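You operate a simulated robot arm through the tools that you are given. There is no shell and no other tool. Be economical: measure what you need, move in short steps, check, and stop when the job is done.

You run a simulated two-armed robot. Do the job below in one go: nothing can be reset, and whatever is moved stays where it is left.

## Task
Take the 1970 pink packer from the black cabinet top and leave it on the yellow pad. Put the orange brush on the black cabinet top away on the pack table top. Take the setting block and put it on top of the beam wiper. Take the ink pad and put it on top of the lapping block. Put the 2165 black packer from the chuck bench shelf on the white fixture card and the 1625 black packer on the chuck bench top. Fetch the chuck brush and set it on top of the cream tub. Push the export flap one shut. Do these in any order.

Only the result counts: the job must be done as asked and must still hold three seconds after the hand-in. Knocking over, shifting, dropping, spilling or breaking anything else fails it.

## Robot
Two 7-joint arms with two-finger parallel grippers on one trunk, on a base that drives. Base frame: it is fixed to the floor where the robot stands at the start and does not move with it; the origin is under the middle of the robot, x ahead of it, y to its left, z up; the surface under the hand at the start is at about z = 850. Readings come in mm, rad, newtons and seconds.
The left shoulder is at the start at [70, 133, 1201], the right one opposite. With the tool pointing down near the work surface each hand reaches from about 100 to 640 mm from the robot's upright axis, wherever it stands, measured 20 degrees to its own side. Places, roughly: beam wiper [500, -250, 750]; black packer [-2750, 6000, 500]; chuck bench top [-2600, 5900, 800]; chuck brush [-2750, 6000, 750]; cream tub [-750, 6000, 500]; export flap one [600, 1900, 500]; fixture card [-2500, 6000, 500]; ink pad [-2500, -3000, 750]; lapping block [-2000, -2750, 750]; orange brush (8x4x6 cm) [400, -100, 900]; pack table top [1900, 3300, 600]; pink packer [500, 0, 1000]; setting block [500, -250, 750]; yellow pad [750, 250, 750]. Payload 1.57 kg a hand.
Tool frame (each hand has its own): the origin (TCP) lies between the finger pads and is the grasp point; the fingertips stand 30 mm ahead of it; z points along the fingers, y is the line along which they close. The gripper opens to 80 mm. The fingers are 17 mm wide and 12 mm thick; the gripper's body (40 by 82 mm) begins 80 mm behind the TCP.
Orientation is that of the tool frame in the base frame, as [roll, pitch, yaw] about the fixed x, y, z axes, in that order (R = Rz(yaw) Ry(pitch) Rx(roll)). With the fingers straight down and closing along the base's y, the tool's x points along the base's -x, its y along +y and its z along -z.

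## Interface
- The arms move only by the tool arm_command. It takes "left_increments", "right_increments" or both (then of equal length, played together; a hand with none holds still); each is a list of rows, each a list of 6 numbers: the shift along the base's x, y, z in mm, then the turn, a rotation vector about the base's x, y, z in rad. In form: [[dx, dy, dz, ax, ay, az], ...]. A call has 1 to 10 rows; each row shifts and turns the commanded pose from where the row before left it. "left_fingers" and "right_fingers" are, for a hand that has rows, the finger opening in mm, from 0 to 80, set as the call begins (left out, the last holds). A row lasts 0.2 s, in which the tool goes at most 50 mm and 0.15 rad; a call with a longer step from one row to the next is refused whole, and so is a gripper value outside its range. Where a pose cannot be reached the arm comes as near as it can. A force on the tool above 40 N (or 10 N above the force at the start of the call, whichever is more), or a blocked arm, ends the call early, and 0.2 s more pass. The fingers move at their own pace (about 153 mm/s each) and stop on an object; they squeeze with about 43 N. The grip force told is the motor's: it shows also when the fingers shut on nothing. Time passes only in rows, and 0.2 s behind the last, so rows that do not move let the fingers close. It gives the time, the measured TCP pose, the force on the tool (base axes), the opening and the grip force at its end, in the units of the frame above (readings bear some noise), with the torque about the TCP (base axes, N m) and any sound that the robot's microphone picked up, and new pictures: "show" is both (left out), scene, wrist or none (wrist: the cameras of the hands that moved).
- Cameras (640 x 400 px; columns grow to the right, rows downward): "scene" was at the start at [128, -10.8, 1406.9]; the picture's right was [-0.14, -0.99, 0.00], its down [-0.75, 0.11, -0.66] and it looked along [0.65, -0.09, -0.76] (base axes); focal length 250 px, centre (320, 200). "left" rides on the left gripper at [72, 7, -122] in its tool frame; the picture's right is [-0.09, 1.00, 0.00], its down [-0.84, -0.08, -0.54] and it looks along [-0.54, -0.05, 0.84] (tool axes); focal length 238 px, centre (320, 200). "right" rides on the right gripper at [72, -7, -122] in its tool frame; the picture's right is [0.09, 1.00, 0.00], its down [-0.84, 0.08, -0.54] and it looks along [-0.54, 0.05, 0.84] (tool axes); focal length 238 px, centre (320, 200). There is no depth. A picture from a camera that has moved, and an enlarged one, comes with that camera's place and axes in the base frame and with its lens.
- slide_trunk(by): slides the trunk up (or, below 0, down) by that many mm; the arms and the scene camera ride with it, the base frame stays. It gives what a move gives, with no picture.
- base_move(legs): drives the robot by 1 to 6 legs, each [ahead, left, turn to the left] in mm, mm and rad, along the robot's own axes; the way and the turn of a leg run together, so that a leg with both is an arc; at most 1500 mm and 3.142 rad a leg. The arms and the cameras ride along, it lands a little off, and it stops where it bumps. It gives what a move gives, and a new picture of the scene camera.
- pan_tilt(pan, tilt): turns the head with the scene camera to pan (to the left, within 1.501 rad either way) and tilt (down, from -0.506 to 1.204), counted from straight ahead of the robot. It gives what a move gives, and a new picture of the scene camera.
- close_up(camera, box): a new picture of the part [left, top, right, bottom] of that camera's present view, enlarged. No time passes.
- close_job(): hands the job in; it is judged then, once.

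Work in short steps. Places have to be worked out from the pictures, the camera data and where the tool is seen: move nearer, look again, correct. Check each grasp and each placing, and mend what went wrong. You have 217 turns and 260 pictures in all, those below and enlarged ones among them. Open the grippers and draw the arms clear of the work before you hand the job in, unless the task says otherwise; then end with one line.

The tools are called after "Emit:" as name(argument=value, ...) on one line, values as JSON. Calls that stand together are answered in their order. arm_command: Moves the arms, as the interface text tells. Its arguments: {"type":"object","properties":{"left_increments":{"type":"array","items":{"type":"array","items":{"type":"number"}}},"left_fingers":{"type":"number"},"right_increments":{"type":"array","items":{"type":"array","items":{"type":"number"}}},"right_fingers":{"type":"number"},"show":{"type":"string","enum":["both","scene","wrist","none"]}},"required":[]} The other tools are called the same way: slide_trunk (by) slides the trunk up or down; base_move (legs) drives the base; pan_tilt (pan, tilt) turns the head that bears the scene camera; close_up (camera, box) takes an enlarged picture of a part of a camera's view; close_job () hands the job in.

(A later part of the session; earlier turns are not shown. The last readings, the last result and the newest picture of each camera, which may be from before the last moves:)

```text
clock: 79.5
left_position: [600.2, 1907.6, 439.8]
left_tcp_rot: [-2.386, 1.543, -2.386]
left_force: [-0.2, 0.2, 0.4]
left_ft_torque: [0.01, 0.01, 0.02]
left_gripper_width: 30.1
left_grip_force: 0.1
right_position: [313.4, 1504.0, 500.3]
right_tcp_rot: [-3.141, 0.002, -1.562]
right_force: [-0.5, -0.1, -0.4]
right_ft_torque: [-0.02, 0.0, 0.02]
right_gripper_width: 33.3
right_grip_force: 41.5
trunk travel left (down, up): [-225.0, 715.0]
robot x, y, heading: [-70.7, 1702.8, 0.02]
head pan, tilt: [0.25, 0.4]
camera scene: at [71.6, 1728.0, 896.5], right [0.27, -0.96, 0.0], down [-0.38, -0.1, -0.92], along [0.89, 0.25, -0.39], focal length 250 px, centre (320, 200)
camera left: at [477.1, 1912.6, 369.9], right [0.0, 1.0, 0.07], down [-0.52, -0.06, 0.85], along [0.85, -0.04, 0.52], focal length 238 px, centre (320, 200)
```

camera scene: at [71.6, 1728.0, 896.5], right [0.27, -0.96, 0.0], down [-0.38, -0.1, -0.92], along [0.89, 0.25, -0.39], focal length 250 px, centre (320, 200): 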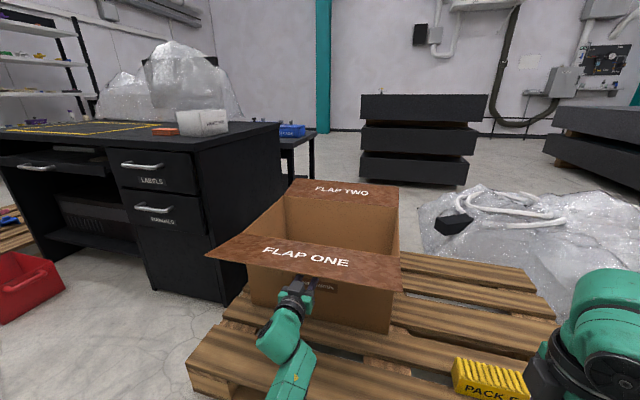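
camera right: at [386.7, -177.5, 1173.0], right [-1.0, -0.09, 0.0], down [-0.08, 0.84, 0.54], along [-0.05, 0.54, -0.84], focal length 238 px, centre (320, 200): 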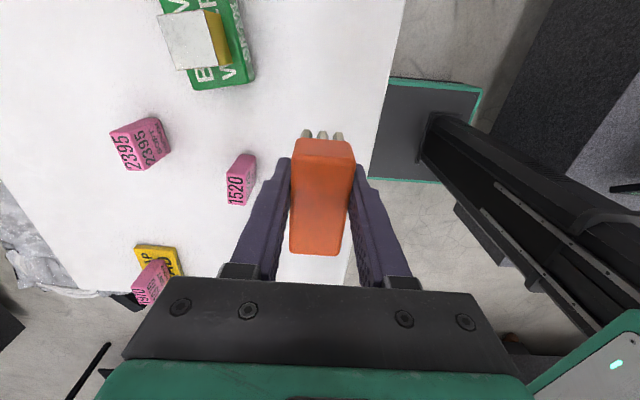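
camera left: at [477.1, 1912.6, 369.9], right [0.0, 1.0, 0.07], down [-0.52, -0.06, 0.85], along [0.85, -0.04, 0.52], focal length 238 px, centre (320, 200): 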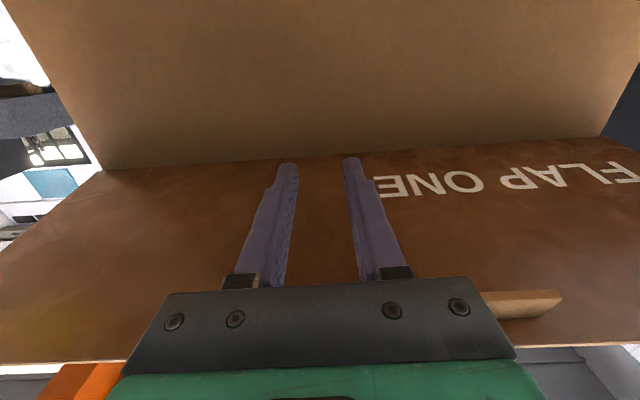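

Fingers are under the flap (tips ≈ x 630). I lift to swing it up to about 60°.

Emit:
arm_command(left_increments=[[0, 0, 30, 0, 0, 0], [0, 0, 30, 0, 0, 0], [0, 0, 30, 0, 0, 0], [0, 0, 30, 0, 0, 0], [0, 0, 30, 0, 0, 0], [0, 0, 13, 0, 0, 0], [0, 0, 0, 0, 0, 0]], show="scene")

```text
clock: 81.1
left_position: [597.6, 1906.8, 604.5]
left_tcp_rot: [-2.414, 1.543, -2.414]
left_force: [0.3, 0.9, 0.2]
left_ft_torque: [0.02, -0.01, -0.03]
left_gripper_width: 29.7
left_grip_force: 0.0
right_position: [312.9, 1503.1, 500.8]
right_tcp_rot: [-3.141, 0.001, -1.562]
right_force: [-0.4, -0.2, -0.6]
right_ft_torque: [0.03, 0.0, 0.01]
right_gripper_width: 33.0
right_grip_force: 40.9
trunk travel left (down, up): [-225.0, 715.0]
robot x, y, heading: [-68.3, 1702.0, 0.025]
head pan, tilt: [0.25, 0.4]
camera scene: at [71.6, 1728.0, 896.5], right [0.27, -0.96, 0.0], down [-0.38, -0.1, -0.92], along [0.89, 0.25, -0.39], focal length 250 px, centre (320, 200)
```

scene: 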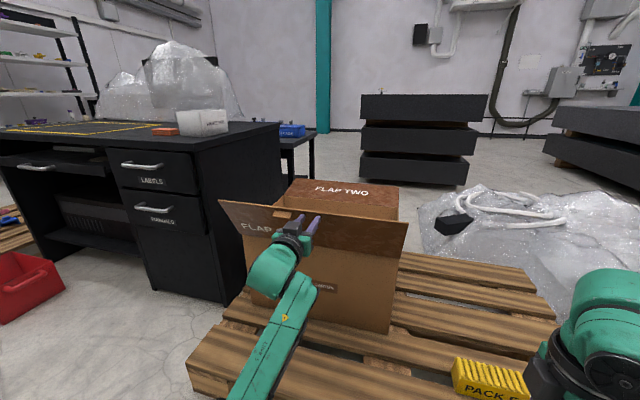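

The flap swings up. I drive the base ahead 130 mm to push it past upright.

Emit:
base_move(legs=[[130, 0, 0]])

```text
clock: 82.4
left_position: [726.3, 1909.5, 603.9]
left_tcp_rot: [-2.419, 1.544, -2.419]
left_force: [-0.4, 0.7, -0.8]
left_ft_torque: [0.03, -0.03, 0.02]
left_gripper_width: 29.9
left_grip_force: 0.1
right_position: [441.9, 1504.5, 500.1]
right_tcp_rot: [3.14, 0.002, -1.562]
right_force: [-0.7, 0.3, 0.0]
right_ft_torque: [0.01, 0.0, -0.01]
right_gripper_width: 33.2
right_grip_force: 41.1
trunk travel left (down, up): [-225.0, 715.0]
robot x, y, heading: [61.3, 1708.7, 0.019]
head pan, tilt: [0.25, 0.4]
camera scene: at [200.6, 1730.9, 896.4], right [0.27, -0.96, 0.0], down [-0.38, -0.1, -0.92], along [0.89, 0.25, -0.39], focal length 250 px, centre (320, 200)
```

scene: 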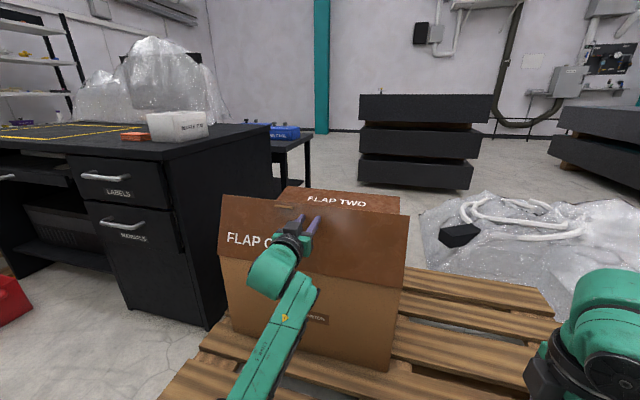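

The flap is past upright. I push on forward and down while pitching the fingers down.

Emit:
arm_command(left_increments=[[8, 0, -10, 0, 0.12, 0], [8, 0, -12, 0, 0.12, 0], [8, 0, -12, 0, 0.12, 0], [8, 0, -12, 0, 0.12, 0], [0, 0, 0, 0, 0, 0]], show="scene")

```text
clock: 83.6
left_position: [756.7, 1909.0, 557.6]
left_tcp_rot: [-3.108, 1.07, -3.102]
left_force: [0.7, 0.0, -0.6]
left_ft_torque: [-0.02, -0.02, -0.01]
left_gripper_width: 30.0
left_grip_force: 0.1
right_position: [442.6, 1505.0, 500.6]
right_tcp_rot: [3.141, 0.001, -1.563]
right_force: [-0.5, 0.5, -1.7]
right_ft_torque: [0.02, -0.03, -0.01]
right_gripper_width: 33.1
right_grip_force: 41.0
trunk travel left (down, up): [-225.0, 715.0]
robot x, y, heading: [62.0, 1703.6, 0.022]
head pan, tilt: [0.25, 0.4]
camera scene: at [200.3, 1730.8, 896.5], right [0.27, -0.96, 0.0], down [-0.38, -0.1, -0.92], along [0.89, 0.25, -0.39], focal length 250 px, centre (320, 200)
```

scene: 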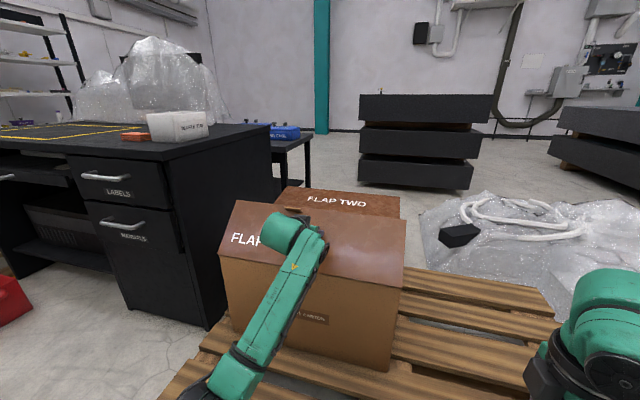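

Closing nicely. I continue forward and down.

Emit:
arm_command(left_increments=[[10, 0, -8, 0, 0.11, 0], [10, 0, -9, 0, 0.11, 0], [10, 0, -9, 0, 0.11, 0], [10, 0, -9, 0, 0.11, 0], [0, 0, 0, 0, 0, 0]], show="scene")

```text
clock: 84.8
left_position: [794.1, 1909.3, 528.4]
left_tcp_rot: [-3.125, 0.684, -3.118]
left_force: [-0.4, -0.1, 0.6]
left_ft_torque: [-0.01, -0.03, 0.0]
left_gripper_width: 29.9
left_grip_force: 0.0
left hand out of reach, approached as far as the arm can: row 4
right_position: [442.9, 1505.0, 501.1]
right_tcp_rot: [-3.14, 0.001, -1.562]
right_force: [0.3, 0.3, -1.1]
right_ft_torque: [-0.02, -0.02, 0.01]
right_gripper_width: 33.0
right_grip_force: 40.9
trunk travel left (down, up): [-225.0, 715.0]
robot x, y, heading: [58.7, 1701.3, 0.021]
head pan, tilt: [0.25, 0.4]
camera scene: at [200.3, 1730.8, 896.5], right [0.27, -0.96, 0.0], down [-0.38, -0.1, -0.92], along [0.89, 0.25, -0.39], focal length 250 px, centre (320, 200)
```

scene: 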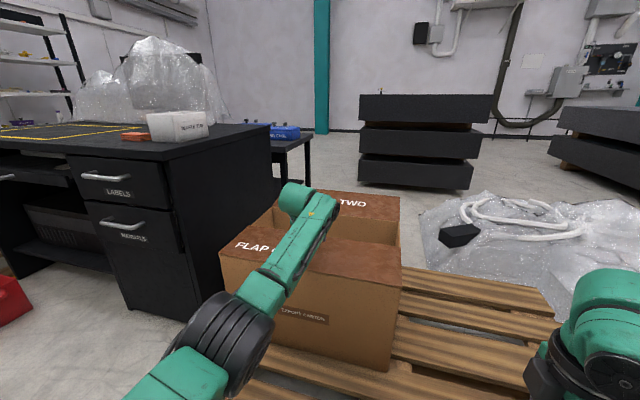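

Almost flat; reach is at its limit, so I drive 50 mm ahead and press down gently.

Emit:
base_move(legs=[[50, 0, 0]])

Emit:
arm_command(left_increments=[[0, 0, -7, 0, 0.03, 0], [0, 0, -5, 0, 0, 0], [0, 0, -4, 0, 0, 0], [0, 0, -4, 0, 0, 0], [0, 0, 0, 0, 0, 0]], show="scene")

```text
clock: 85.7
left_position: [842.7, 1909.0, 527.2]
left_tcp_rot: [-3.126, 0.684, -3.117]
left_force: [-0.2, -0.5, 0.4]
left_ft_torque: [-0.02, 0.02, 0.01]
left_gripper_width: 30.0
left_grip_force: 0.0
right_position: [490.7, 1505.2, 499.7]
right_tcp_rot: [3.141, 0.002, -1.562]
right_force: [0.6, -0.6, -0.1]
right_ft_torque: [-0.02, 0.02, 0.02]
right_gripper_width: 33.4
right_grip_force: 40.9
trunk travel left (down, up): [-225.0, 715.0]
robot x, y, heading: [106.3, 1703.8, 0.024]
head pan, tilt: [0.25, 0.4]
camera scene: at [249.2, 1732.0, 896.4], right [0.27, -0.96, 0.0], down [-0.38, -0.1, -0.92], along [0.89, 0.25, -0.39], focal length 250 px, centre (320, 200)
```

scene: 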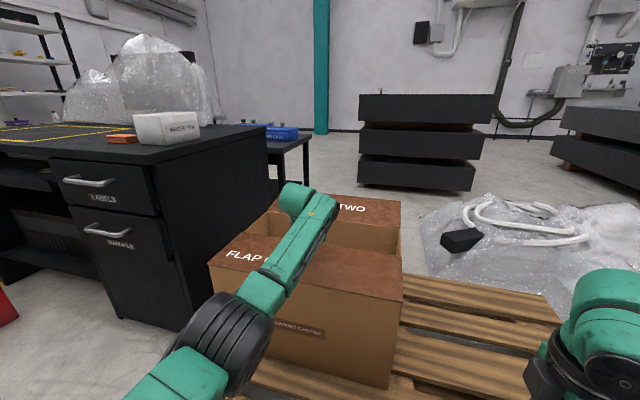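

```text
clock: 86.9
left_position: [840.8, 1911.4, 507.4]
left_tcp_rot: [-3.127, 0.654, -3.117]
left_force: [0.1, 0.1, -0.3]
left_ft_torque: [-0.02, 0.01, -0.01]
left_gripper_width: 30.0
left_grip_force: 0.0
right_position: [491.4, 1506.7, 500.1]
right_tcp_rot: [-3.141, 0.002, -1.562]
right_force: [-0.4, 0.5, -1.3]
right_ft_torque: [0.0, 0.03, 0.0]
right_gripper_width: 33.1
right_grip_force: 41.5
trunk travel left (down, up): [-225.0, 715.0]
robot x, y, heading: [108.3, 1706.3, 0.025]
head pan, tilt: [0.25, 0.4]
camera scene: at [248.8, 1732.0, 896.5], right [0.27, -0.96, 0.0], down [-0.38, -0.1, -0.92], along [0.89, 0.25, -0.39], focal length 250 px, centre (320, 200)
```

scene: 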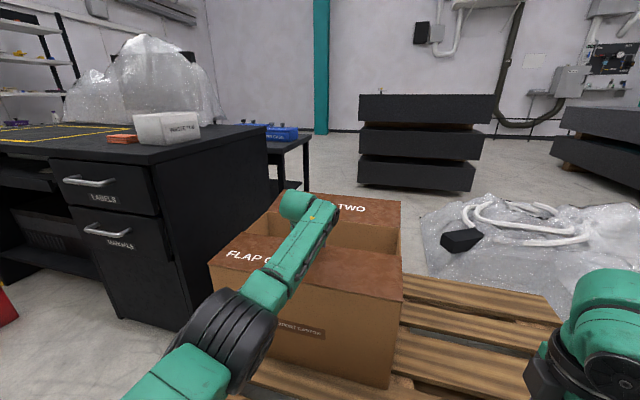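

I take a wrist view and a close-up to see how flat the flap lies.

Emit:
close_up(camera="scene", box=[200, 180, 420, 320])

Emit:
close_up(camera="left", box=[0, 0, 640, 400])

```text
2.86 times, centred on (310, 250) of scene
camera zoom: at [248.8, 1732.0, 896.5], right [0.27, -0.96, 0.0], down [-0.38, -0.1, -0.92], along [0.89, 0.25, -0.39], focal length 713 px, centre (349, 57)
```

zoom: 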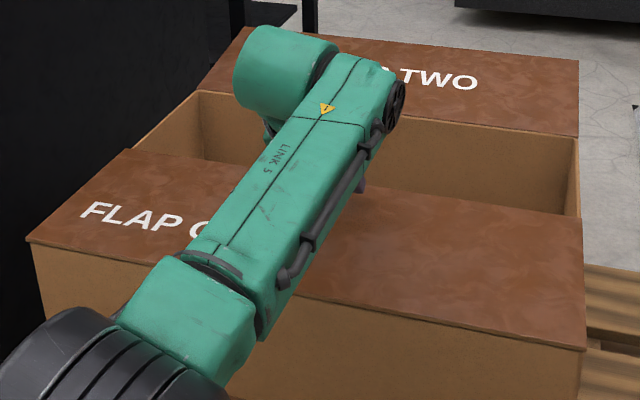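

```text
1.00 times, centred on (320, 200) of left (not enlarged: the box is as wide or as high as the picture)
camera zoom: at [711.3, 1917.9, 559.3], right [0.06, 1.0, 0.04], down [0.33, -0.06, 0.94], along [0.94, -0.04, -0.34], focal length 238 px, centre (320, 200)
```

zoom: 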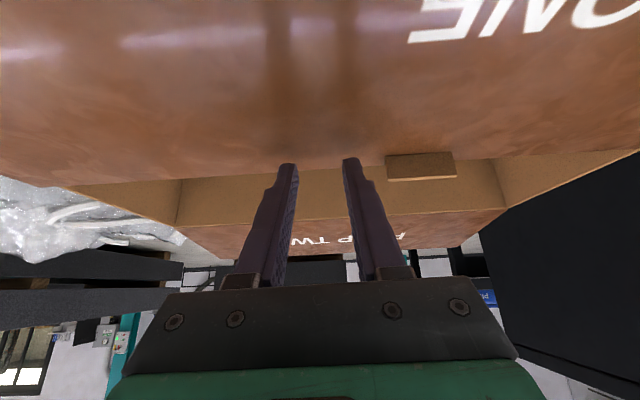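

Nearly flat. I press a bit more in small steps until I feel the rim.

Emit:
arm_command(left_increments=[[0, 0, -4, 0, 0, 0], [0, 0, -4, 0, 0, 0], [0, 0, -4, 0, 0, 0], [0, 0, -4, 0, 0, 0], [0, 0, 0, 0, 0, 0]], show="wrist")

```text
clock: 88.1
left_position: [843.3, 1910.7, 497.8]
left_tcp_rot: [-3.13, 0.666, -3.119]
left_force: [7.6, 1.9, 18.4]
left_ft_torque: [0.4, -0.43, -0.06]
left_gripper_width: 30.8
left_grip_force: 0.8
right_position: [489.1, 1506.7, 500.6]
right_tcp_rot: [-3.138, 0.003, -1.562]
right_force: [0.1, -0.3, -0.8]
right_ft_torque: [-0.01, -0.01, -0.01]
right_gripper_width: 33.1
right_grip_force: 41.0
trunk travel left (down, up): [-225.0, 715.0]
robot x, y, heading: [109.6, 1704.6, 0.026]
head pan, tilt: [0.25, 0.4]
camera left: at [711.5, 1916.4, 547.7], right [0.06, 1.0, 0.05], down [0.32, -0.06, 0.94], along [0.94, -0.04, -0.33], focal length 238 px, centre (320, 200)
```

left: 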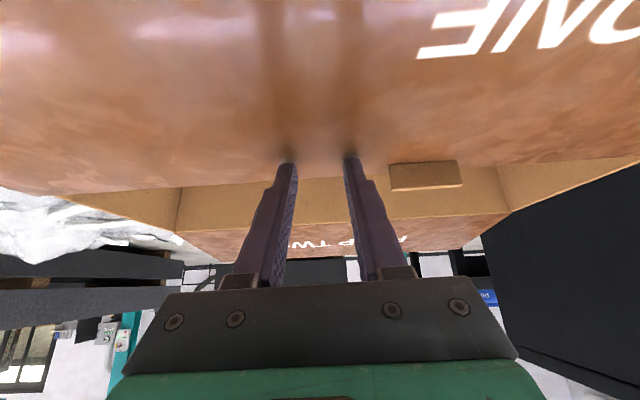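

The flap is against its stop (18 N). I lift off, draw back and check it stays.

Emit:
arm_command(left_increments=[[0, 0, 25, 0, 0, 0], [-10, 0, 40, 0, 0, 0], [-20, 0, 40, 0, 0, 0], [-40, 0, 20, 0, 0, 0], [-45, 0, 10, 0, 0, 0], [-45, 0, 0, 0, 0, 0], [-45, 0, 0, 0, 0, 0], [-45, 0, 0, 0, 0, 0]], show="scene")

Emit:
close_up(camera="scene", box=[190, 170, 430, 330])

```text
clock: 89.9
left_position: [645.5, 1917.6, 602.3]
left_tcp_rot: [-3.128, 0.658, -3.114]
left_force: [0.1, 0.0, -0.4]
left_ft_torque: [-0.01, -0.02, 0.0]
left_gripper_width: 29.9
left_grip_force: 0.1
left hand out of reach, approached as far as the arm can: row 7, 8
right_position: [490.6, 1506.6, 500.3]
right_tcp_rot: [3.141, 0.002, -1.563]
right_force: [0.4, -0.5, 0.0]
right_ft_torque: [0.01, -0.03, 0.0]
right_gripper_width: 32.8
right_grip_force: 41.2
trunk travel left (down, up): [-225.0, 715.0]
robot x, y, heading: [107.8, 1707.1, 0.025]
head pan, tilt: [0.25, 0.4]
camera scene: at [248.7, 1731.8, 896.6], right [0.27, -0.96, 0.0], down [-0.37, -0.1, -0.92], along [0.89, 0.25, -0.39], focal length 250 px, centre (320, 200)
```

scene: 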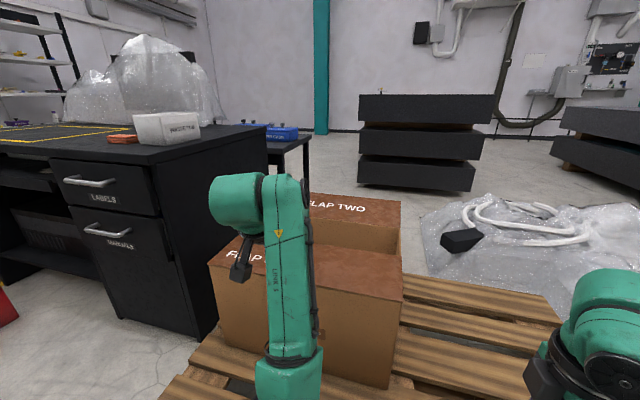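

```text
2.50 times, centred on (310, 250) of scene
camera zoom: at [248.7, 1731.8, 896.6], right [0.27, -0.96, 0.0], down [-0.37, -0.1, -0.92], along [0.89, 0.25, -0.39], focal length 624 px, centre (345, 75)
```

zoom: 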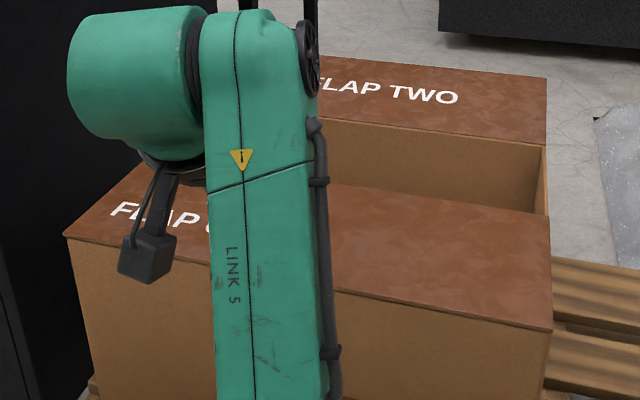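

Flap one is flat and stays. I raise the trunk, back off, and travel along x≈-50 to y≈4900.

Emit:
slide_trunk(by=400)

Emit:
slide_trunk(by=150)

Emit:
base_move(legs=[[-160, 0, -0.025], [0, 1500, 0], [0, 1400, 0]])

Emit:
pan_tilt(pan=0.0, tilt=0.5)

```text
clock: 93.8
left_position: [646.2, 1916.2, 1003.3]
left_tcp_rot: [-3.132, 0.657, -3.116]
left_force: [-1.0, -0.7, -1.8]
left_ft_torque: [-0.01, -0.01, 0.0]
left_gripper_width: 30.3
left_grip_force: 0.1
right_position: [491.8, 1507.0, 901.1]
right_tcp_rot: [-3.141, 0.002, -1.563]
right_force: [0.2, -0.6, -0.4]
right_ft_torque: [-0.01, 0.02, -0.02]
right_gripper_width: 33.2
right_grip_force: 41.5
trunk travel left (down, up): [-625.0, 315.0]
robot x, y, heading: [109.7, 1708.0, 0.021]
head pan, tilt: [0.25, 0.4]
```

```text
clock: 95.5
left_position: [647.5, 1915.9, 1153.2]
left_tcp_rot: [-3.131, 0.655, -3.116]
left_force: [0.3, 0.7, 0.3]
left_ft_torque: [-0.01, 0.02, 0.0]
left_gripper_width: 29.9
left_grip_force: 0.0
right_position: [491.1, 1506.3, 1051.0]
right_tcp_rot: [-3.141, 0.003, -1.562]
right_force: [-0.5, 0.4, -0.9]
right_ft_torque: [-0.04, 0.02, 0.0]
right_gripper_width: 33.3
right_grip_force: 41.3
trunk travel left (down, up): [-775.0, 165.0]
robot x, y, heading: [108.7, 1702.3, 0.021]
head pan, tilt: [0.25, 0.4]
```

```text
clock: 110.7
left_position: [460.7, 4837.9, 1152.9]
left_tcp_rot: [-3.132, 0.657, -3.136]
left_force: [-0.3, -0.2, -0.4]
left_ft_torque: [-0.02, 0.0, 0.01]
left_gripper_width: 30.3
left_grip_force: 0.0
right_position: [297.4, 4430.7, 1051.5]
right_tcp_rot: [-3.14, 0.001, -1.579]
right_force: [-0.9, -1.0, -1.4]
right_ft_torque: [0.03, -0.01, -0.01]
right_gripper_width: 33.2
right_grip_force: 41.0
trunk travel left (down, up): [-775.0, 165.0]
robot x, y, heading: [-79.6, 4641.5, 0.005]
head pan, tilt: [0.25, 0.4]
camera scene: at [60.4, 4660.1, 1446.5], right [0.25, -0.97, 0.0], down [-0.38, -0.1, -0.92], along [0.89, 0.23, -0.39], focal length 250 px, centre (320, 200)
```

scene: 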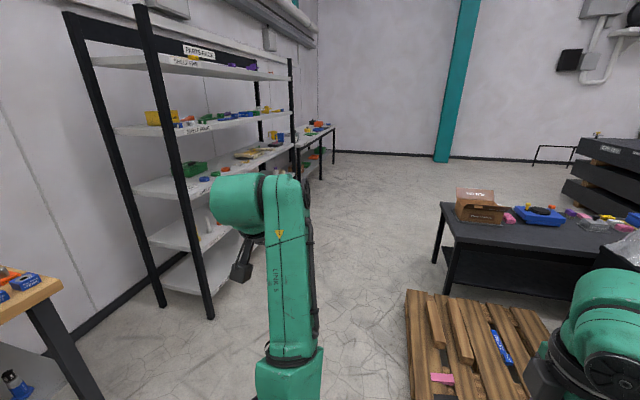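

```text
clock: 111.5
left_position: [461.2, 4839.2, 1153.7]
left_tcp_rot: [-3.13, 0.657, -3.133]
left_force: [-0.1, 0.8, 0.5]
left_ft_torque: [0.02, 0.03, 0.0]
left_gripper_width: 30.0
left_grip_force: 0.0
right_position: [297.7, 4430.6, 1050.6]
right_tcp_rot: [-3.141, 0.001, -1.579]
right_force: [0.0, -0.1, -0.2]
right_ft_torque: [0.01, -0.03, -0.01]
right_gripper_width: 33.3
right_grip_force: 40.7
trunk travel left (down, up): [-775.0, 165.0]
robot x, y, heading: [-82.9, 4636.0, 0.004]
head pan, tilt: [0.0, 0.499]
camera scene: at [61.7, 4637.9, 1437.4], right [0.01, -1.0, 0.0], down [-0.48, 0.0, -0.88], along [0.88, 0.0, -0.48], focal length 250 px, centre (320, 200)
```

scene: 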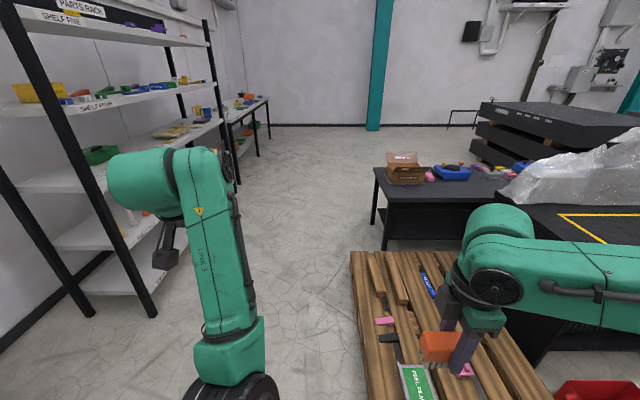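

There is a wide aisle; the pack table's end edge is at y≈4150, x≈1640–2165. I drive along the aisle to x≈1900, then turn right to face the table end.

Emit:
base_move(legs=[[0, 320, 0], [1000, 0, 0], [980, 0, 0], [0, 0, -1.57], [330, 0, 0]])

Emit:
pan_tilt(pan=0.0, tilt=0.75)

```text
clock: 128.6
left_position: [2085.5, 4060.6, 1154.1]
left_tcp_rot: [-3.131, 0.659, 1.563]
left_force: [0.2, 0.8, 0.7]
left_ft_torque: [0.03, 0.03, 0.0]
left_gripper_width: 30.0
left_grip_force: 0.0
right_position: [1680.8, 4230.7, 1052.0]
right_tcp_rot: [-3.142, 0.001, 3.114]
right_force: [-0.1, 0.5, -0.5]
right_ft_torque: [0.01, 0.03, 0.0]
right_gripper_width: 33.3
right_grip_force: 41.1
trunk travel left (down, up): [-775.0, 165.0]
robot x, y, heading: [1894.6, 4600.1, -1.583]
head pan, tilt: [0.0, 0.499]
camera scene: at [1892.2, 4465.0, 1437.6], right [-1.0, 0.01, 0.0], down [0.01, 0.48, -0.88], along [-0.01, -0.88, -0.48], focal length 250 px, centre (320, 200)
```

scene: 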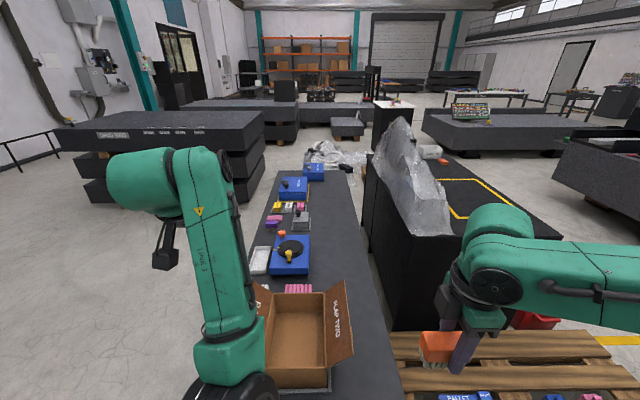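

```text
clock: 129.3
left_position: [2086.2, 4058.5, 1151.8]
left_tcp_rot: [-3.133, 0.654, 1.561]
left_force: [-0.7, -0.3, 0.2]
left_ft_torque: [0.01, -0.02, 0.04]
left_gripper_width: 29.9
left_grip_force: 0.0
right_position: [1681.9, 4229.9, 1050.2]
right_tcp_rot: [3.141, 0.0, 3.115]
right_force: [0.2, -0.3, -1.7]
right_ft_torque: [-0.03, -0.01, -0.02]
right_gripper_width: 33.4
right_grip_force: 40.9
trunk travel left (down, up): [-775.0, 165.0]
robot x, y, heading: [1897.8, 4607.5, -1.584]
head pan, tilt: [0.0, 0.75]
camera scene: at [1892.3, 4470.7, 1415.4], right [-1.0, 0.01, 0.0], down [0.01, 0.68, -0.73], along [-0.01, -0.73, -0.68], focal length 250 px, centre (320, 200)
```

scene: 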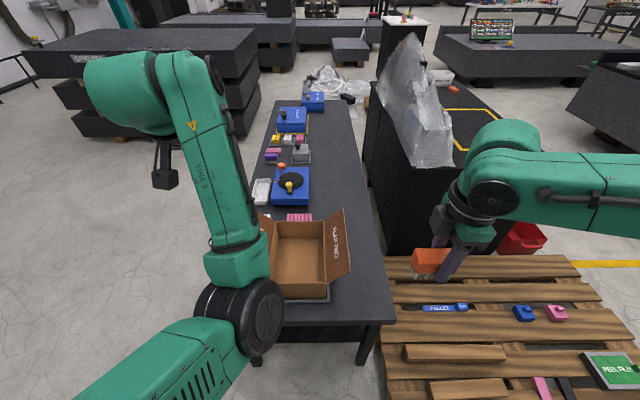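

There's a free strip to the right of the carton near (1712,4080), table z≈600. First I straighten the left hand (tool down, up out of the way).

Emit:
arm_command(left_increments=[[0, 10, 10, 0.131, 0, 0], [0, 10, 10, 0.131, 0, 0], [0, 10, 10, 0.131, 0, 0], [0, 10, 10, 0.131, 0, 0], [0, 10, 10, 0.131, 0, 0], [0, 0, 0, 0, 0, 0]], left_fingers=80, show="scene")

```text
clock: 130.7
left_position: [2103.6, 4048.2, 1186.3]
left_tcp_rot: [-3.126, 0.0, 1.563]
left_force: [-0.1, -1.0, -0.2]
left_ft_torque: [-0.01, -0.02, 0.0]
left_gripper_width: 80.1
left_grip_force: 0.2
left hand out of reach, approached as far as the arm can: row 1, 2, 3
right_position: [1680.5, 4229.9, 1050.5]
right_tcp_rot: [3.14, 0.002, 3.115]
right_force: [0.0, 0.7, 0.5]
right_ft_torque: [-0.02, 0.03, 0.01]
right_gripper_width: 33.3
right_grip_force: 41.3
trunk travel left (down, up): [-775.0, 165.0]
robot x, y, heading: [1897.4, 4605.9, -1.582]
head pan, tilt: [0.0, 0.75]
camera scene: at [1892.2, 4471.5, 1415.4], right [-1.0, 0.01, 0.0], down [0.01, 0.68, -0.73], along [-0.01, -0.73, -0.68], focal length 250 px, centre (320, 200)
```

scene: 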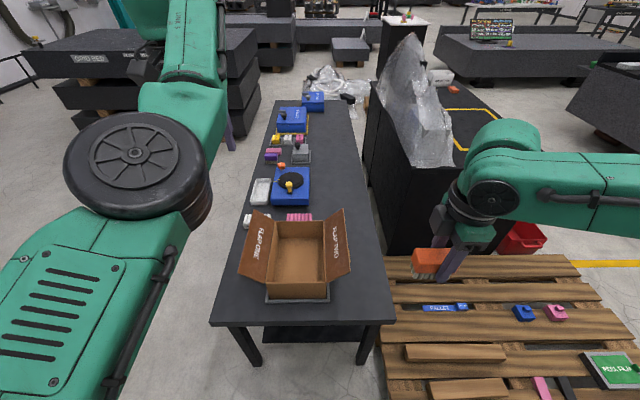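

I move the left hand outward, the right hand above the free spot, then lower the trunk 300.

Emit:
arm_command(left_increments=[[35, 0, 0, 0, 0, 0], [35, 0, 0, 0, 0, 0], [35, 0, 0, 0, 0, 0], [15, 0, 0, 0, 0, 0], [0, 0, 0, 0, 0, 0]], right_increments=[[8, -36, 0, 0, 0, 0.013], [8, -36, 0, 0, 0, 0.013], [8, -36, 0, 0, 0, 0], [6, -36, 0, 0, 0, 0], [0, 0, 0, 0, 0, 0]], show="none")

Emit:
slide_trunk(by=-300)

Emit:
close_up(camera="right", box=[0, 0, 640, 400])

Emit:
close_up(camera="scene", box=[0, 0, 640, 400])

```text
clock: 131.9
left_position: [2224.5, 4049.5, 1184.9]
left_tcp_rot: [-3.127, 0.0, 1.563]
left_force: [-0.1, 0.4, 0.7]
left_ft_torque: [0.03, -0.01, 0.01]
left_gripper_width: 80.0
left_grip_force: 0.2
right_position: [1711.4, 4085.5, 1045.7]
right_tcp_rot: [3.139, 0.004, -3.141]
right_force: [-0.5, 0.7, -0.3]
right_ft_torque: [-0.02, 0.02, 0.01]
right_gripper_width: 33.0
right_grip_force: 41.0
trunk travel left (down, up): [-775.0, 165.0]
robot x, y, heading: [1893.6, 4603.7, -1.585]
head pan, tilt: [0.0, 0.75]
```

```text
clock: 134.9
left_position: [2223.9, 4049.3, 885.2]
left_tcp_rot: [-3.126, 0.003, 1.562]
left_force: [-0.5, 0.9, 0.4]
left_ft_torque: [0.01, 0.01, -0.01]
left_gripper_width: 80.1
left_grip_force: 0.1
right_position: [1713.1, 4084.9, 748.1]
right_tcp_rot: [3.141, 0.001, 3.14]
right_force: [0.1, 0.7, -0.7]
right_ft_torque: [0.04, -0.02, -0.01]
right_gripper_width: 33.2
right_grip_force: 41.4
trunk travel left (down, up): [-475.0, 465.0]
robot x, y, heading: [1895.5, 4605.4, -1.584]
head pan, tilt: [0.0, 0.75]
```

```text
1.00 times, centred on (320, 200) of right (not enlarged: the box is as wide or as high as the picture)
camera zoom: at [1640.2, 4078.6, 869.1], right [-0.09, 1.0, 0.0], down [0.84, 0.08, 0.54], along [0.54, 0.05, -0.84], focal length 238 px, centre (320, 200)
```

zoom: 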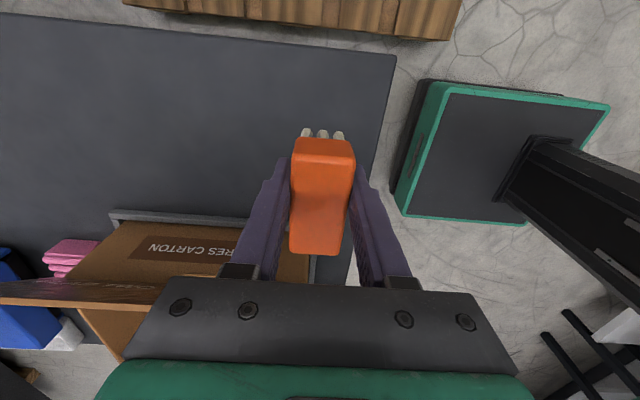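

```text
1.00 times, centred on (320, 200) of scene (not enlarged: the box is as wide or as high as the picture)
camera zoom: at [1892.4, 4471.5, 1115.4], right [-1.0, 0.01, 0.0], down [0.01, 0.68, -0.73], along [-0.01, -0.73, -0.68], focal length 250 px, centre (320, 200)
```

zoom: 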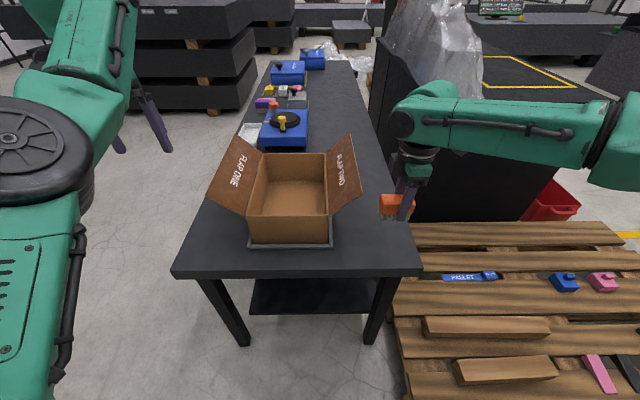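

The spot is free with ~65 mm margin to both edges. I descend to just above the table, then in small steps to contact.

Emit:
arm_command(right_increments=[[3, -8, -40, 0, 0, 0], [0, 0, -40, 0, 0, 0], [0, 0, -10, 0, 0, 0], [0, 0, -4, 0, 0, 0], [0, 0, -3, 0, 0, 0], [0, 0, -3, 0, 0, 0], [0, 0, 0, 0, 0, 0]], show="both")

```text
clock: 136.5
left_position: [2224.1, 4048.3, 884.2]
left_tcp_rot: [-3.125, 0.002, 1.562]
left_force: [-0.6, 0.6, 0.6]
left_ft_torque: [-0.02, -0.02, -0.03]
left_gripper_width: 79.8
left_grip_force: 0.1
right_position: [1708.0, 4089.4, 651.7]
right_tcp_rot: [-3.141, 0.001, 3.14]
right_force: [0.2, -0.5, -0.2]
right_ft_torque: [0.02, -0.03, 0.0]
right_gripper_width: 33.4
right_grip_force: 41.0
right hand out of reach, approached as far as the arm can: row 2, 4
trunk travel left (down, up): [-475.0, 465.0]
robot x, y, heading: [1897.3, 4604.5, -1.581]
head pan, tilt: [0.0, 0.75]
camera scene: at [1892.5, 4471.4, 1115.4], right [-1.0, 0.01, 0.0], down [0.01, 0.68, -0.73], along [-0.01, -0.73, -0.68], focal length 250 px, centre (320, 200)
camera right: at [1635.6, 4082.7, 773.6], right [-0.09, 1.0, 0.0], down [0.84, 0.08, 0.54], along [0.54, 0.05, -0.84], focal length 238 px, centre (320, 200)
```

scene: 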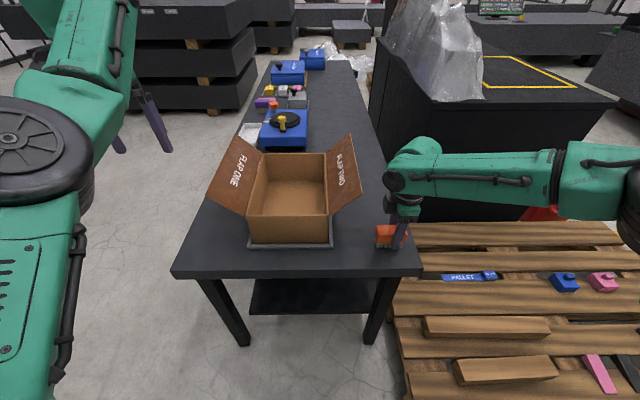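
right: 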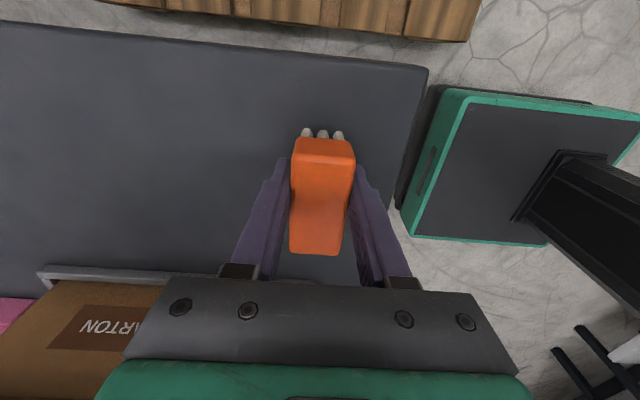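

Not touching yet and near the reach limit; I bring the hand 12 mm nearer and continue down in small steps.

Emit:
arm_command(right_increments=[[0, 12, -2, 0, 0, 0], [0, 0, -3, 0, 0, 0], [0, 0, -3, 0, 0, 0], [0, 0, -3, 0, 0, 0], [0, 0, 0, 0, 0, 0]], show="none")

Emit:
close_up(camera="scene", box=[340, 190, 440, 290])

```text
clock: 137.7
left_position: [2225.1, 4049.8, 885.3]
left_tcp_rot: [-3.126, 0.001, 1.564]
left_force: [-0.6, -0.3, -0.7]
left_ft_torque: [-0.02, 0.0, 0.03]
left_gripper_width: 80.1
left_grip_force: 0.1
right_position: [1709.9, 4101.0, 641.0]
right_tcp_rot: [3.141, 0.001, 3.141]
right_force: [0.6, 0.2, 2.8]
right_ft_torque: [-0.03, -0.08, -0.02]
right_gripper_width: 33.2
right_grip_force: 41.2
trunk travel left (down, up): [-475.0, 465.0]
robot x, y, heading: [1893.6, 4605.9, -1.59]
head pan, tilt: [0.0, 0.75]
```

```text
4.00 times, centred on (390, 240) of scene
camera zoom: at [1892.5, 4471.6, 1115.5], right [-1.0, 0.01, 0.0], down [0.01, 0.68, -0.73], along [-0.01, -0.73, -0.68], focal length 998 px, centre (40, 40)
```

zoom: 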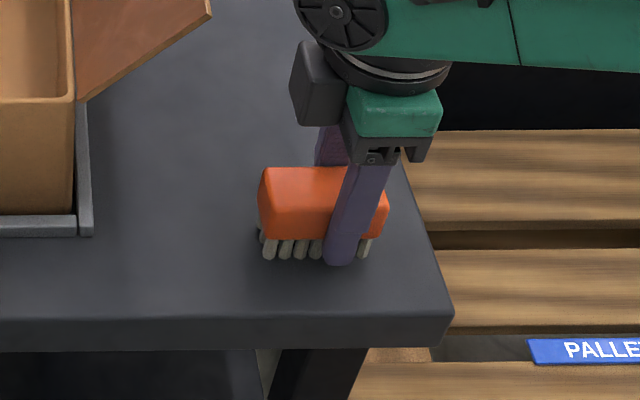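

Just touching. I nudge it 15 mm inward for margin, set it down, release and rise.

Emit:
arm_command(right_increments=[[0, 0, 6, 0, 0, 0], [16, 0, 0, 0, 0, 0], [0, 0, -5, 0, 0, 0], [0, 0, -2, 0, 0, 0], [0, 0, 0, 0, 0, 0]], show="none")

Emit:
arm_command(right_increments=[[0, 0, 0, 0, 0, 0], [0, 0, 0, 0, 0, 0]], right_fingers=80, show="none")

Emit:
arm_command(right_increments=[[0, 0, 30, 0, 0, 0], [0, 0, 40, 0, 0, 0], [0, 5, 40, 0, 0, 0], [0, 10, 40, 0, 0, 0], [0, 10, 40, 0, 0, 0], [0, 0, 0, 0, 0, 0]], show="both")

```text
clock: 138.9
left_position: [2224.7, 4049.2, 885.6]
left_tcp_rot: [-3.127, 0.003, 1.562]
left_force: [-0.6, -0.6, -0.1]
left_ft_torque: [-0.01, 0.0, -0.01]
left_gripper_width: 79.9
left_grip_force: 0.1
right_position: [1724.1, 4103.3, 642.4]
right_tcp_rot: [-3.141, 0.005, 3.141]
right_force: [0.3, -1.0, 1.9]
right_ft_torque: [0.01, -0.07, 0.0]
right_gripper_width: 33.1
right_grip_force: 41.5
trunk travel left (down, up): [-475.0, 465.0]
robot x, y, heading: [1892.1, 4606.5, -1.585]
head pan, tilt: [0.0, 0.75]
```

```text
clock: 139.5
left_position: [2226.0, 4050.6, 884.2]
left_tcp_rot: [-3.124, 0.001, 1.565]
left_force: [0.2, 0.0, 0.5]
left_ft_torque: [0.0, 0.0, -0.02]
left_gripper_width: 80.0
left_grip_force: 0.0
right_position: [1723.8, 4103.5, 640.8]
right_tcp_rot: [-3.141, 0.003, 3.14]
right_force: [-0.1, 0.0, 0.4]
right_ft_torque: [0.02, 0.0, -0.01]
right_gripper_width: 80.1
right_grip_force: 0.0
trunk travel left (down, up): [-475.0, 465.0]
robot x, y, heading: [1893.5, 4604.3, -1.583]
head pan, tilt: [0.0, 0.75]
```

```text
clock: 140.9
left_position: [2224.4, 4047.6, 885.4]
left_tcp_rot: [-3.125, 0.0, 1.562]
left_force: [-0.2, -0.5, -0.1]
left_ft_torque: [0.0, -0.04, 0.01]
left_gripper_width: 79.9
left_grip_force: 0.0
right_position: [1724.7, 4124.6, 829.7]
right_tcp_rot: [3.14, 0.002, 3.141]
right_force: [0.1, 0.2, -0.3]
right_ft_torque: [0.0, -0.03, 0.02]
right_gripper_width: 80.0
right_grip_force: 0.2
trunk travel left (down, up): [-475.0, 465.0]
robot x, y, heading: [1897.1, 4603.6, -1.587]
head pan, tilt: [0.0, 0.75]
camera scene: at [1892.3, 4471.0, 1115.3], right [-1.0, 0.01, 0.0], down [0.01, 0.68, -0.73], along [-0.01, -0.73, -0.68], focal length 250 px, centre (320, 200)
camera right: at [1651.7, 4118.7, 951.8], right [-0.09, 1.0, 0.0], down [0.84, 0.08, 0.54], along [0.54, 0.05, -0.84], focal length 238 px, centre (320, 200)
```

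scene: 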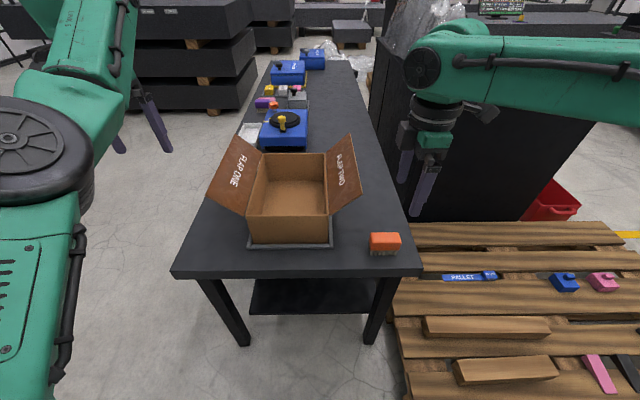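
right: 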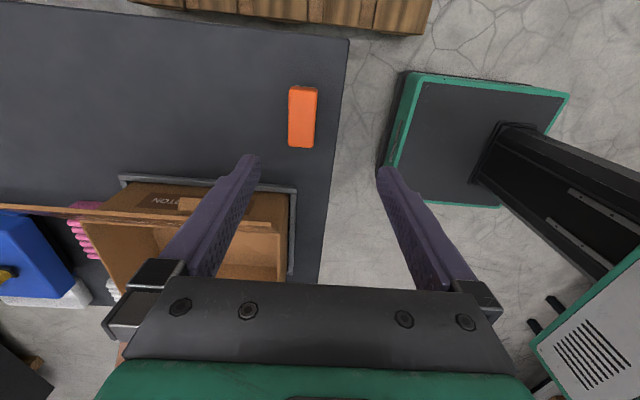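

The orange brush stands on the pack table. Now I head for the chuck bench: back off, strafe along the aisle, then turn to face +y.

Emit:
base_move(legs=[[-220, 0, 0], [0, -1200, 0], [0, -1100, 0], [0, 0, 1.57], [0, 0, 1.59]])

Emit:
pan_tilt(pan=0.5, tilt=0.3)

```text
clock: 161.1
left_position: [-732.2, 5336.4, 885.0]
left_tcp_rot: [-3.125, 0.001, -1.491]
left_force: [1.1, 1.5, -0.1]
left_ft_torque: [0.02, 0.04, -0.03]
left_gripper_width: 80.2
left_grip_force: 0.0
right_position: [-227.5, 5303.3, 830.2]
right_tcp_rot: [-3.141, 0.001, 0.088]
right_force: [0.0, 0.3, 0.4]
right_ft_torque: [0.02, 0.03, 0.0]
right_gripper_width: 80.2
right_grip_force: 0.2
trunk travel left (down, up): [-475.0, 465.0]
robot x, y, heading: [-355.8, 4814.4, 1.647]
head pan, tilt: [0.0, 0.75]
camera scene: at [-364.4, 4945.3, 1115.4], right [1.0, 0.08, 0.0], down [0.05, -0.68, -0.73], along [-0.06, 0.73, -0.68], focal length 250 px, centre (320, 200)
```

scene: 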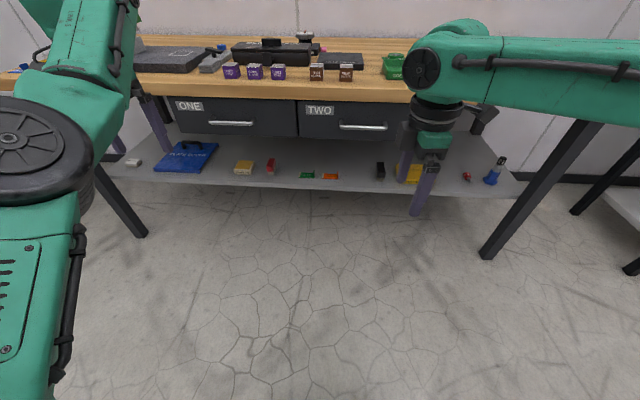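

```text
clock: 162.1
left_position: [-733.7, 5335.8, 883.9]
left_tcp_rot: [-3.127, 0.001, -1.49]
left_force: [-0.3, 0.3, 0.2]
left_ft_torque: [0.0, 0.05, 0.01]
left_gripper_width: 80.1
left_grip_force: 0.1
right_position: [-229.0, 5304.1, 829.3]
right_tcp_rot: [3.14, 0.002, 0.087]
right_force: [-0.2, -0.1, 0.5]
right_ft_torque: [-0.01, -0.02, 0.0]
right_gripper_width: 80.2
right_grip_force: 0.1
trunk travel left (down, up): [-475.0, 465.0]
robot x, y, heading: [-355.0, 4813.6, 1.646]
head pan, tilt: [0.499, 0.3]
camera scene: at [-408.7, 4941.1, 1155.7], right [0.84, 0.54, 0.0], down [0.16, -0.25, -0.95], along [-0.52, 0.8, -0.3], focal length 250 px, centre (320, 200)
```

scene: 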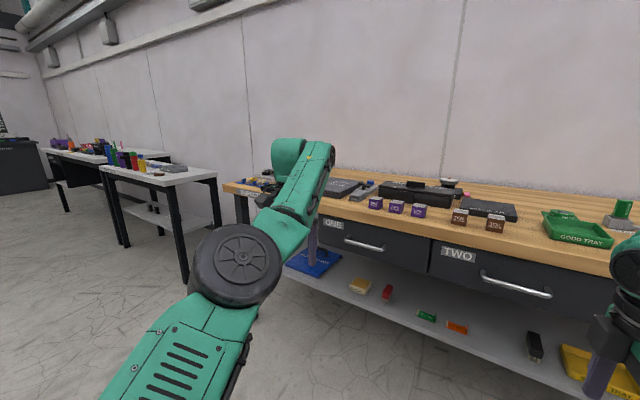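

The cream tub should be on this bench's lower shelf; I zoom in on the shelf.

Emit:
close_up(camera="scene", box=[280, 220, 480, 350])

Emit:
close_up(camera="scene", box=[30, 110, 260, 250])

```text
3.08 times, centred on (380, 285) of scene
camera zoom: at [-408.7, 4941.1, 1155.7], right [0.84, 0.54, 0.0], down [0.16, -0.25, -0.95], along [-0.52, 0.8, -0.3], focal length 768 px, centre (135, -62)
```

zoom: 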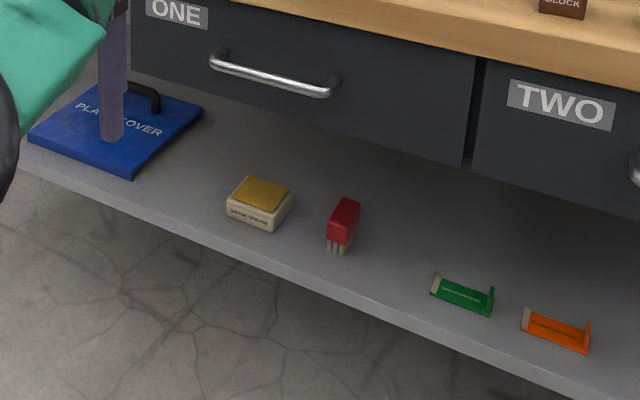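

```text
2.78 times, centred on (145, 180) of scene
camera zoom: at [-408.7, 4941.1, 1155.7], right [0.84, 0.54, 0.0], down [0.16, -0.25, -0.95], along [-0.52, 0.8, -0.3], focal length 695 px, centre (807, 256)
```

zoom: 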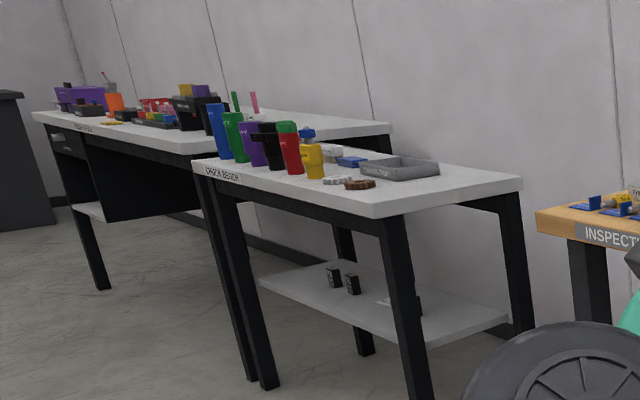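

The cream tub (cream box, yellow lid) is on this bench's shelf near x≈-750. The chuck bench is further left; I straighten and strafe there.

Emit:
base_move(legs=[[0, 0, -0.076], [0, 1100, 0], [0, 1050, 0]])

Emit:
pan_tilt(pan=0.0, tilt=0.5)

```text
clock: 173.0
left_position: [-2797.3, 5393.4, 885.0]
left_tcp_rot: [-3.123, 0.001, -1.591]
left_force: [0.4, 0.4, -0.5]
left_ft_torque: [0.01, -0.01, 0.01]
left_gripper_width: 80.1
left_grip_force: 0.2
right_position: [-2297.5, 5312.5, 829.8]
right_tcp_rot: [-3.141, 0.002, -0.013]
right_force: [0.3, 0.6, 0.5]
right_ft_torque: [-0.04, 0.03, 0.0]
right_gripper_width: 80.1
right_grip_force: 0.0
trunk travel left (down, up): [-475.0, 465.0]
robot x, y, heading: [-2472.7, 4833.4, 1.547]
head pan, tilt: [0.499, 0.3]
camera scene: at [-2513.5, 4968.2, 1155.8], right [0.89, 0.46, 0.0], down [0.14, -0.26, -0.96], along [-0.44, 0.85, -0.3], focal length 250 px, centre (320, 200)
```

scene: 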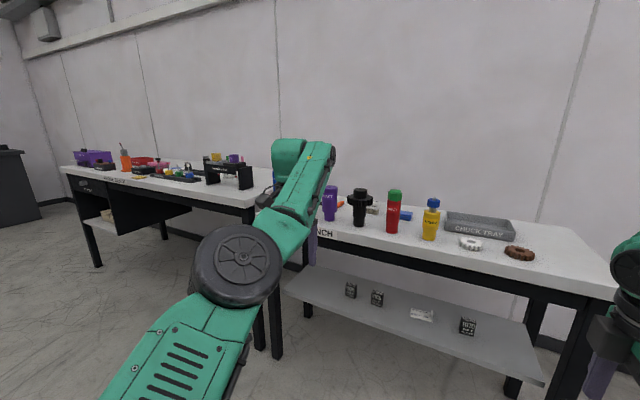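

```text
clock: 173.9
left_position: [-2797.9, 5393.2, 885.1]
left_tcp_rot: [-3.125, 0.002, -1.59]
left_force: [0.2, 0.3, -1.0]
left_ft_torque: [0.0, -0.03, -0.01]
left_gripper_width: 79.9
left_grip_force: 0.0
right_position: [-2297.8, 5310.6, 828.6]
right_tcp_rot: [-3.141, 0.001, -0.011]
right_force: [0.0, 0.0, 0.4]
right_ft_torque: [-0.03, -0.03, 0.02]
right_gripper_width: 80.2
right_grip_force: 0.0
trunk travel left (down, up): [-475.0, 465.0]
robot x, y, heading: [-2473.4, 4838.8, 1.55]
head pan, tilt: [0.0, 0.499]
camera scene: at [-2468.5, 4976.1, 1137.4], right [1.0, -0.02, 0.0], down [-0.01, -0.48, -0.88], along [0.02, 0.88, -0.48], focal length 250 px, centre (320, 200)
```

scene: 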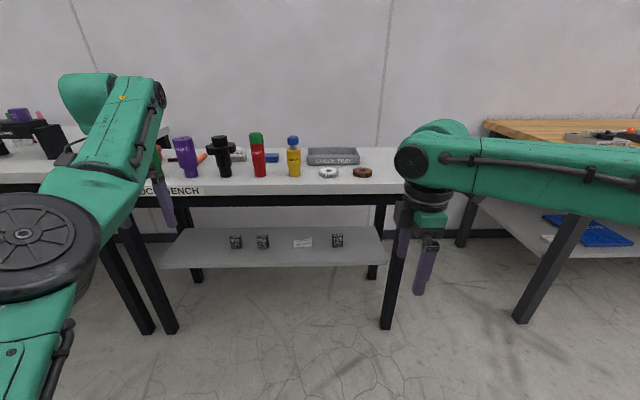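

Now I zoom in on the shelf and the bench top.

Emit:
close_up(camera="scene", box=[200, 210, 380, 280])

Emit:
close_up(camera="scene", box=[140, 110, 400, 220])

```text
3.56 times, centred on (290, 245) of scene
camera zoom: at [-2468.5, 4976.1, 1137.4], right [1.0, -0.02, 0.0], down [-0.01, -0.48, -0.88], along [0.02, 0.88, -0.48], focal length 888 px, centre (427, 40)
```

zoom: 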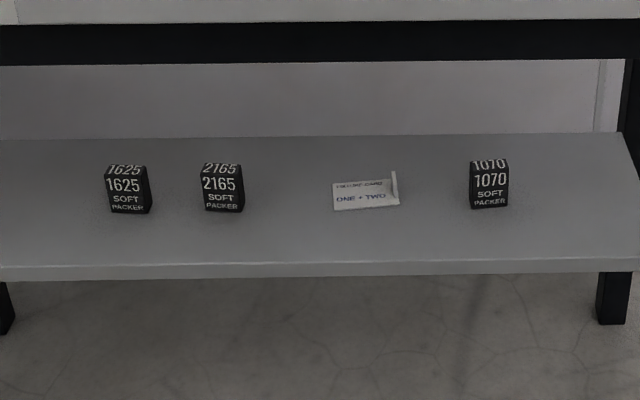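

```text
2.46 times, centred on (270, 165) of scene
camera zoom: at [-2468.5, 4976.1, 1137.4], right [1.0, -0.02, 0.0], down [-0.01, -0.48, -0.88], along [0.02, 0.88, -0.48], focal length 614 px, centre (443, 286)
```

zoom: 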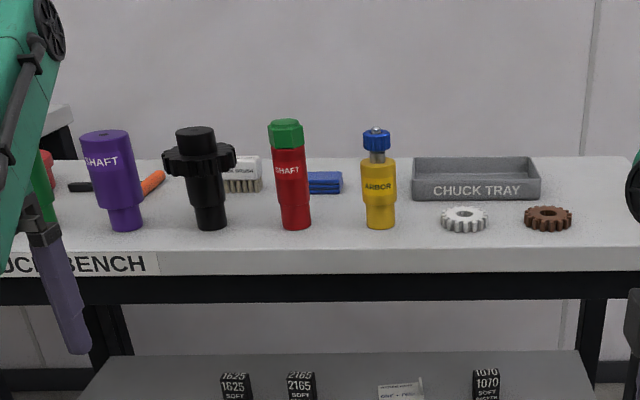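

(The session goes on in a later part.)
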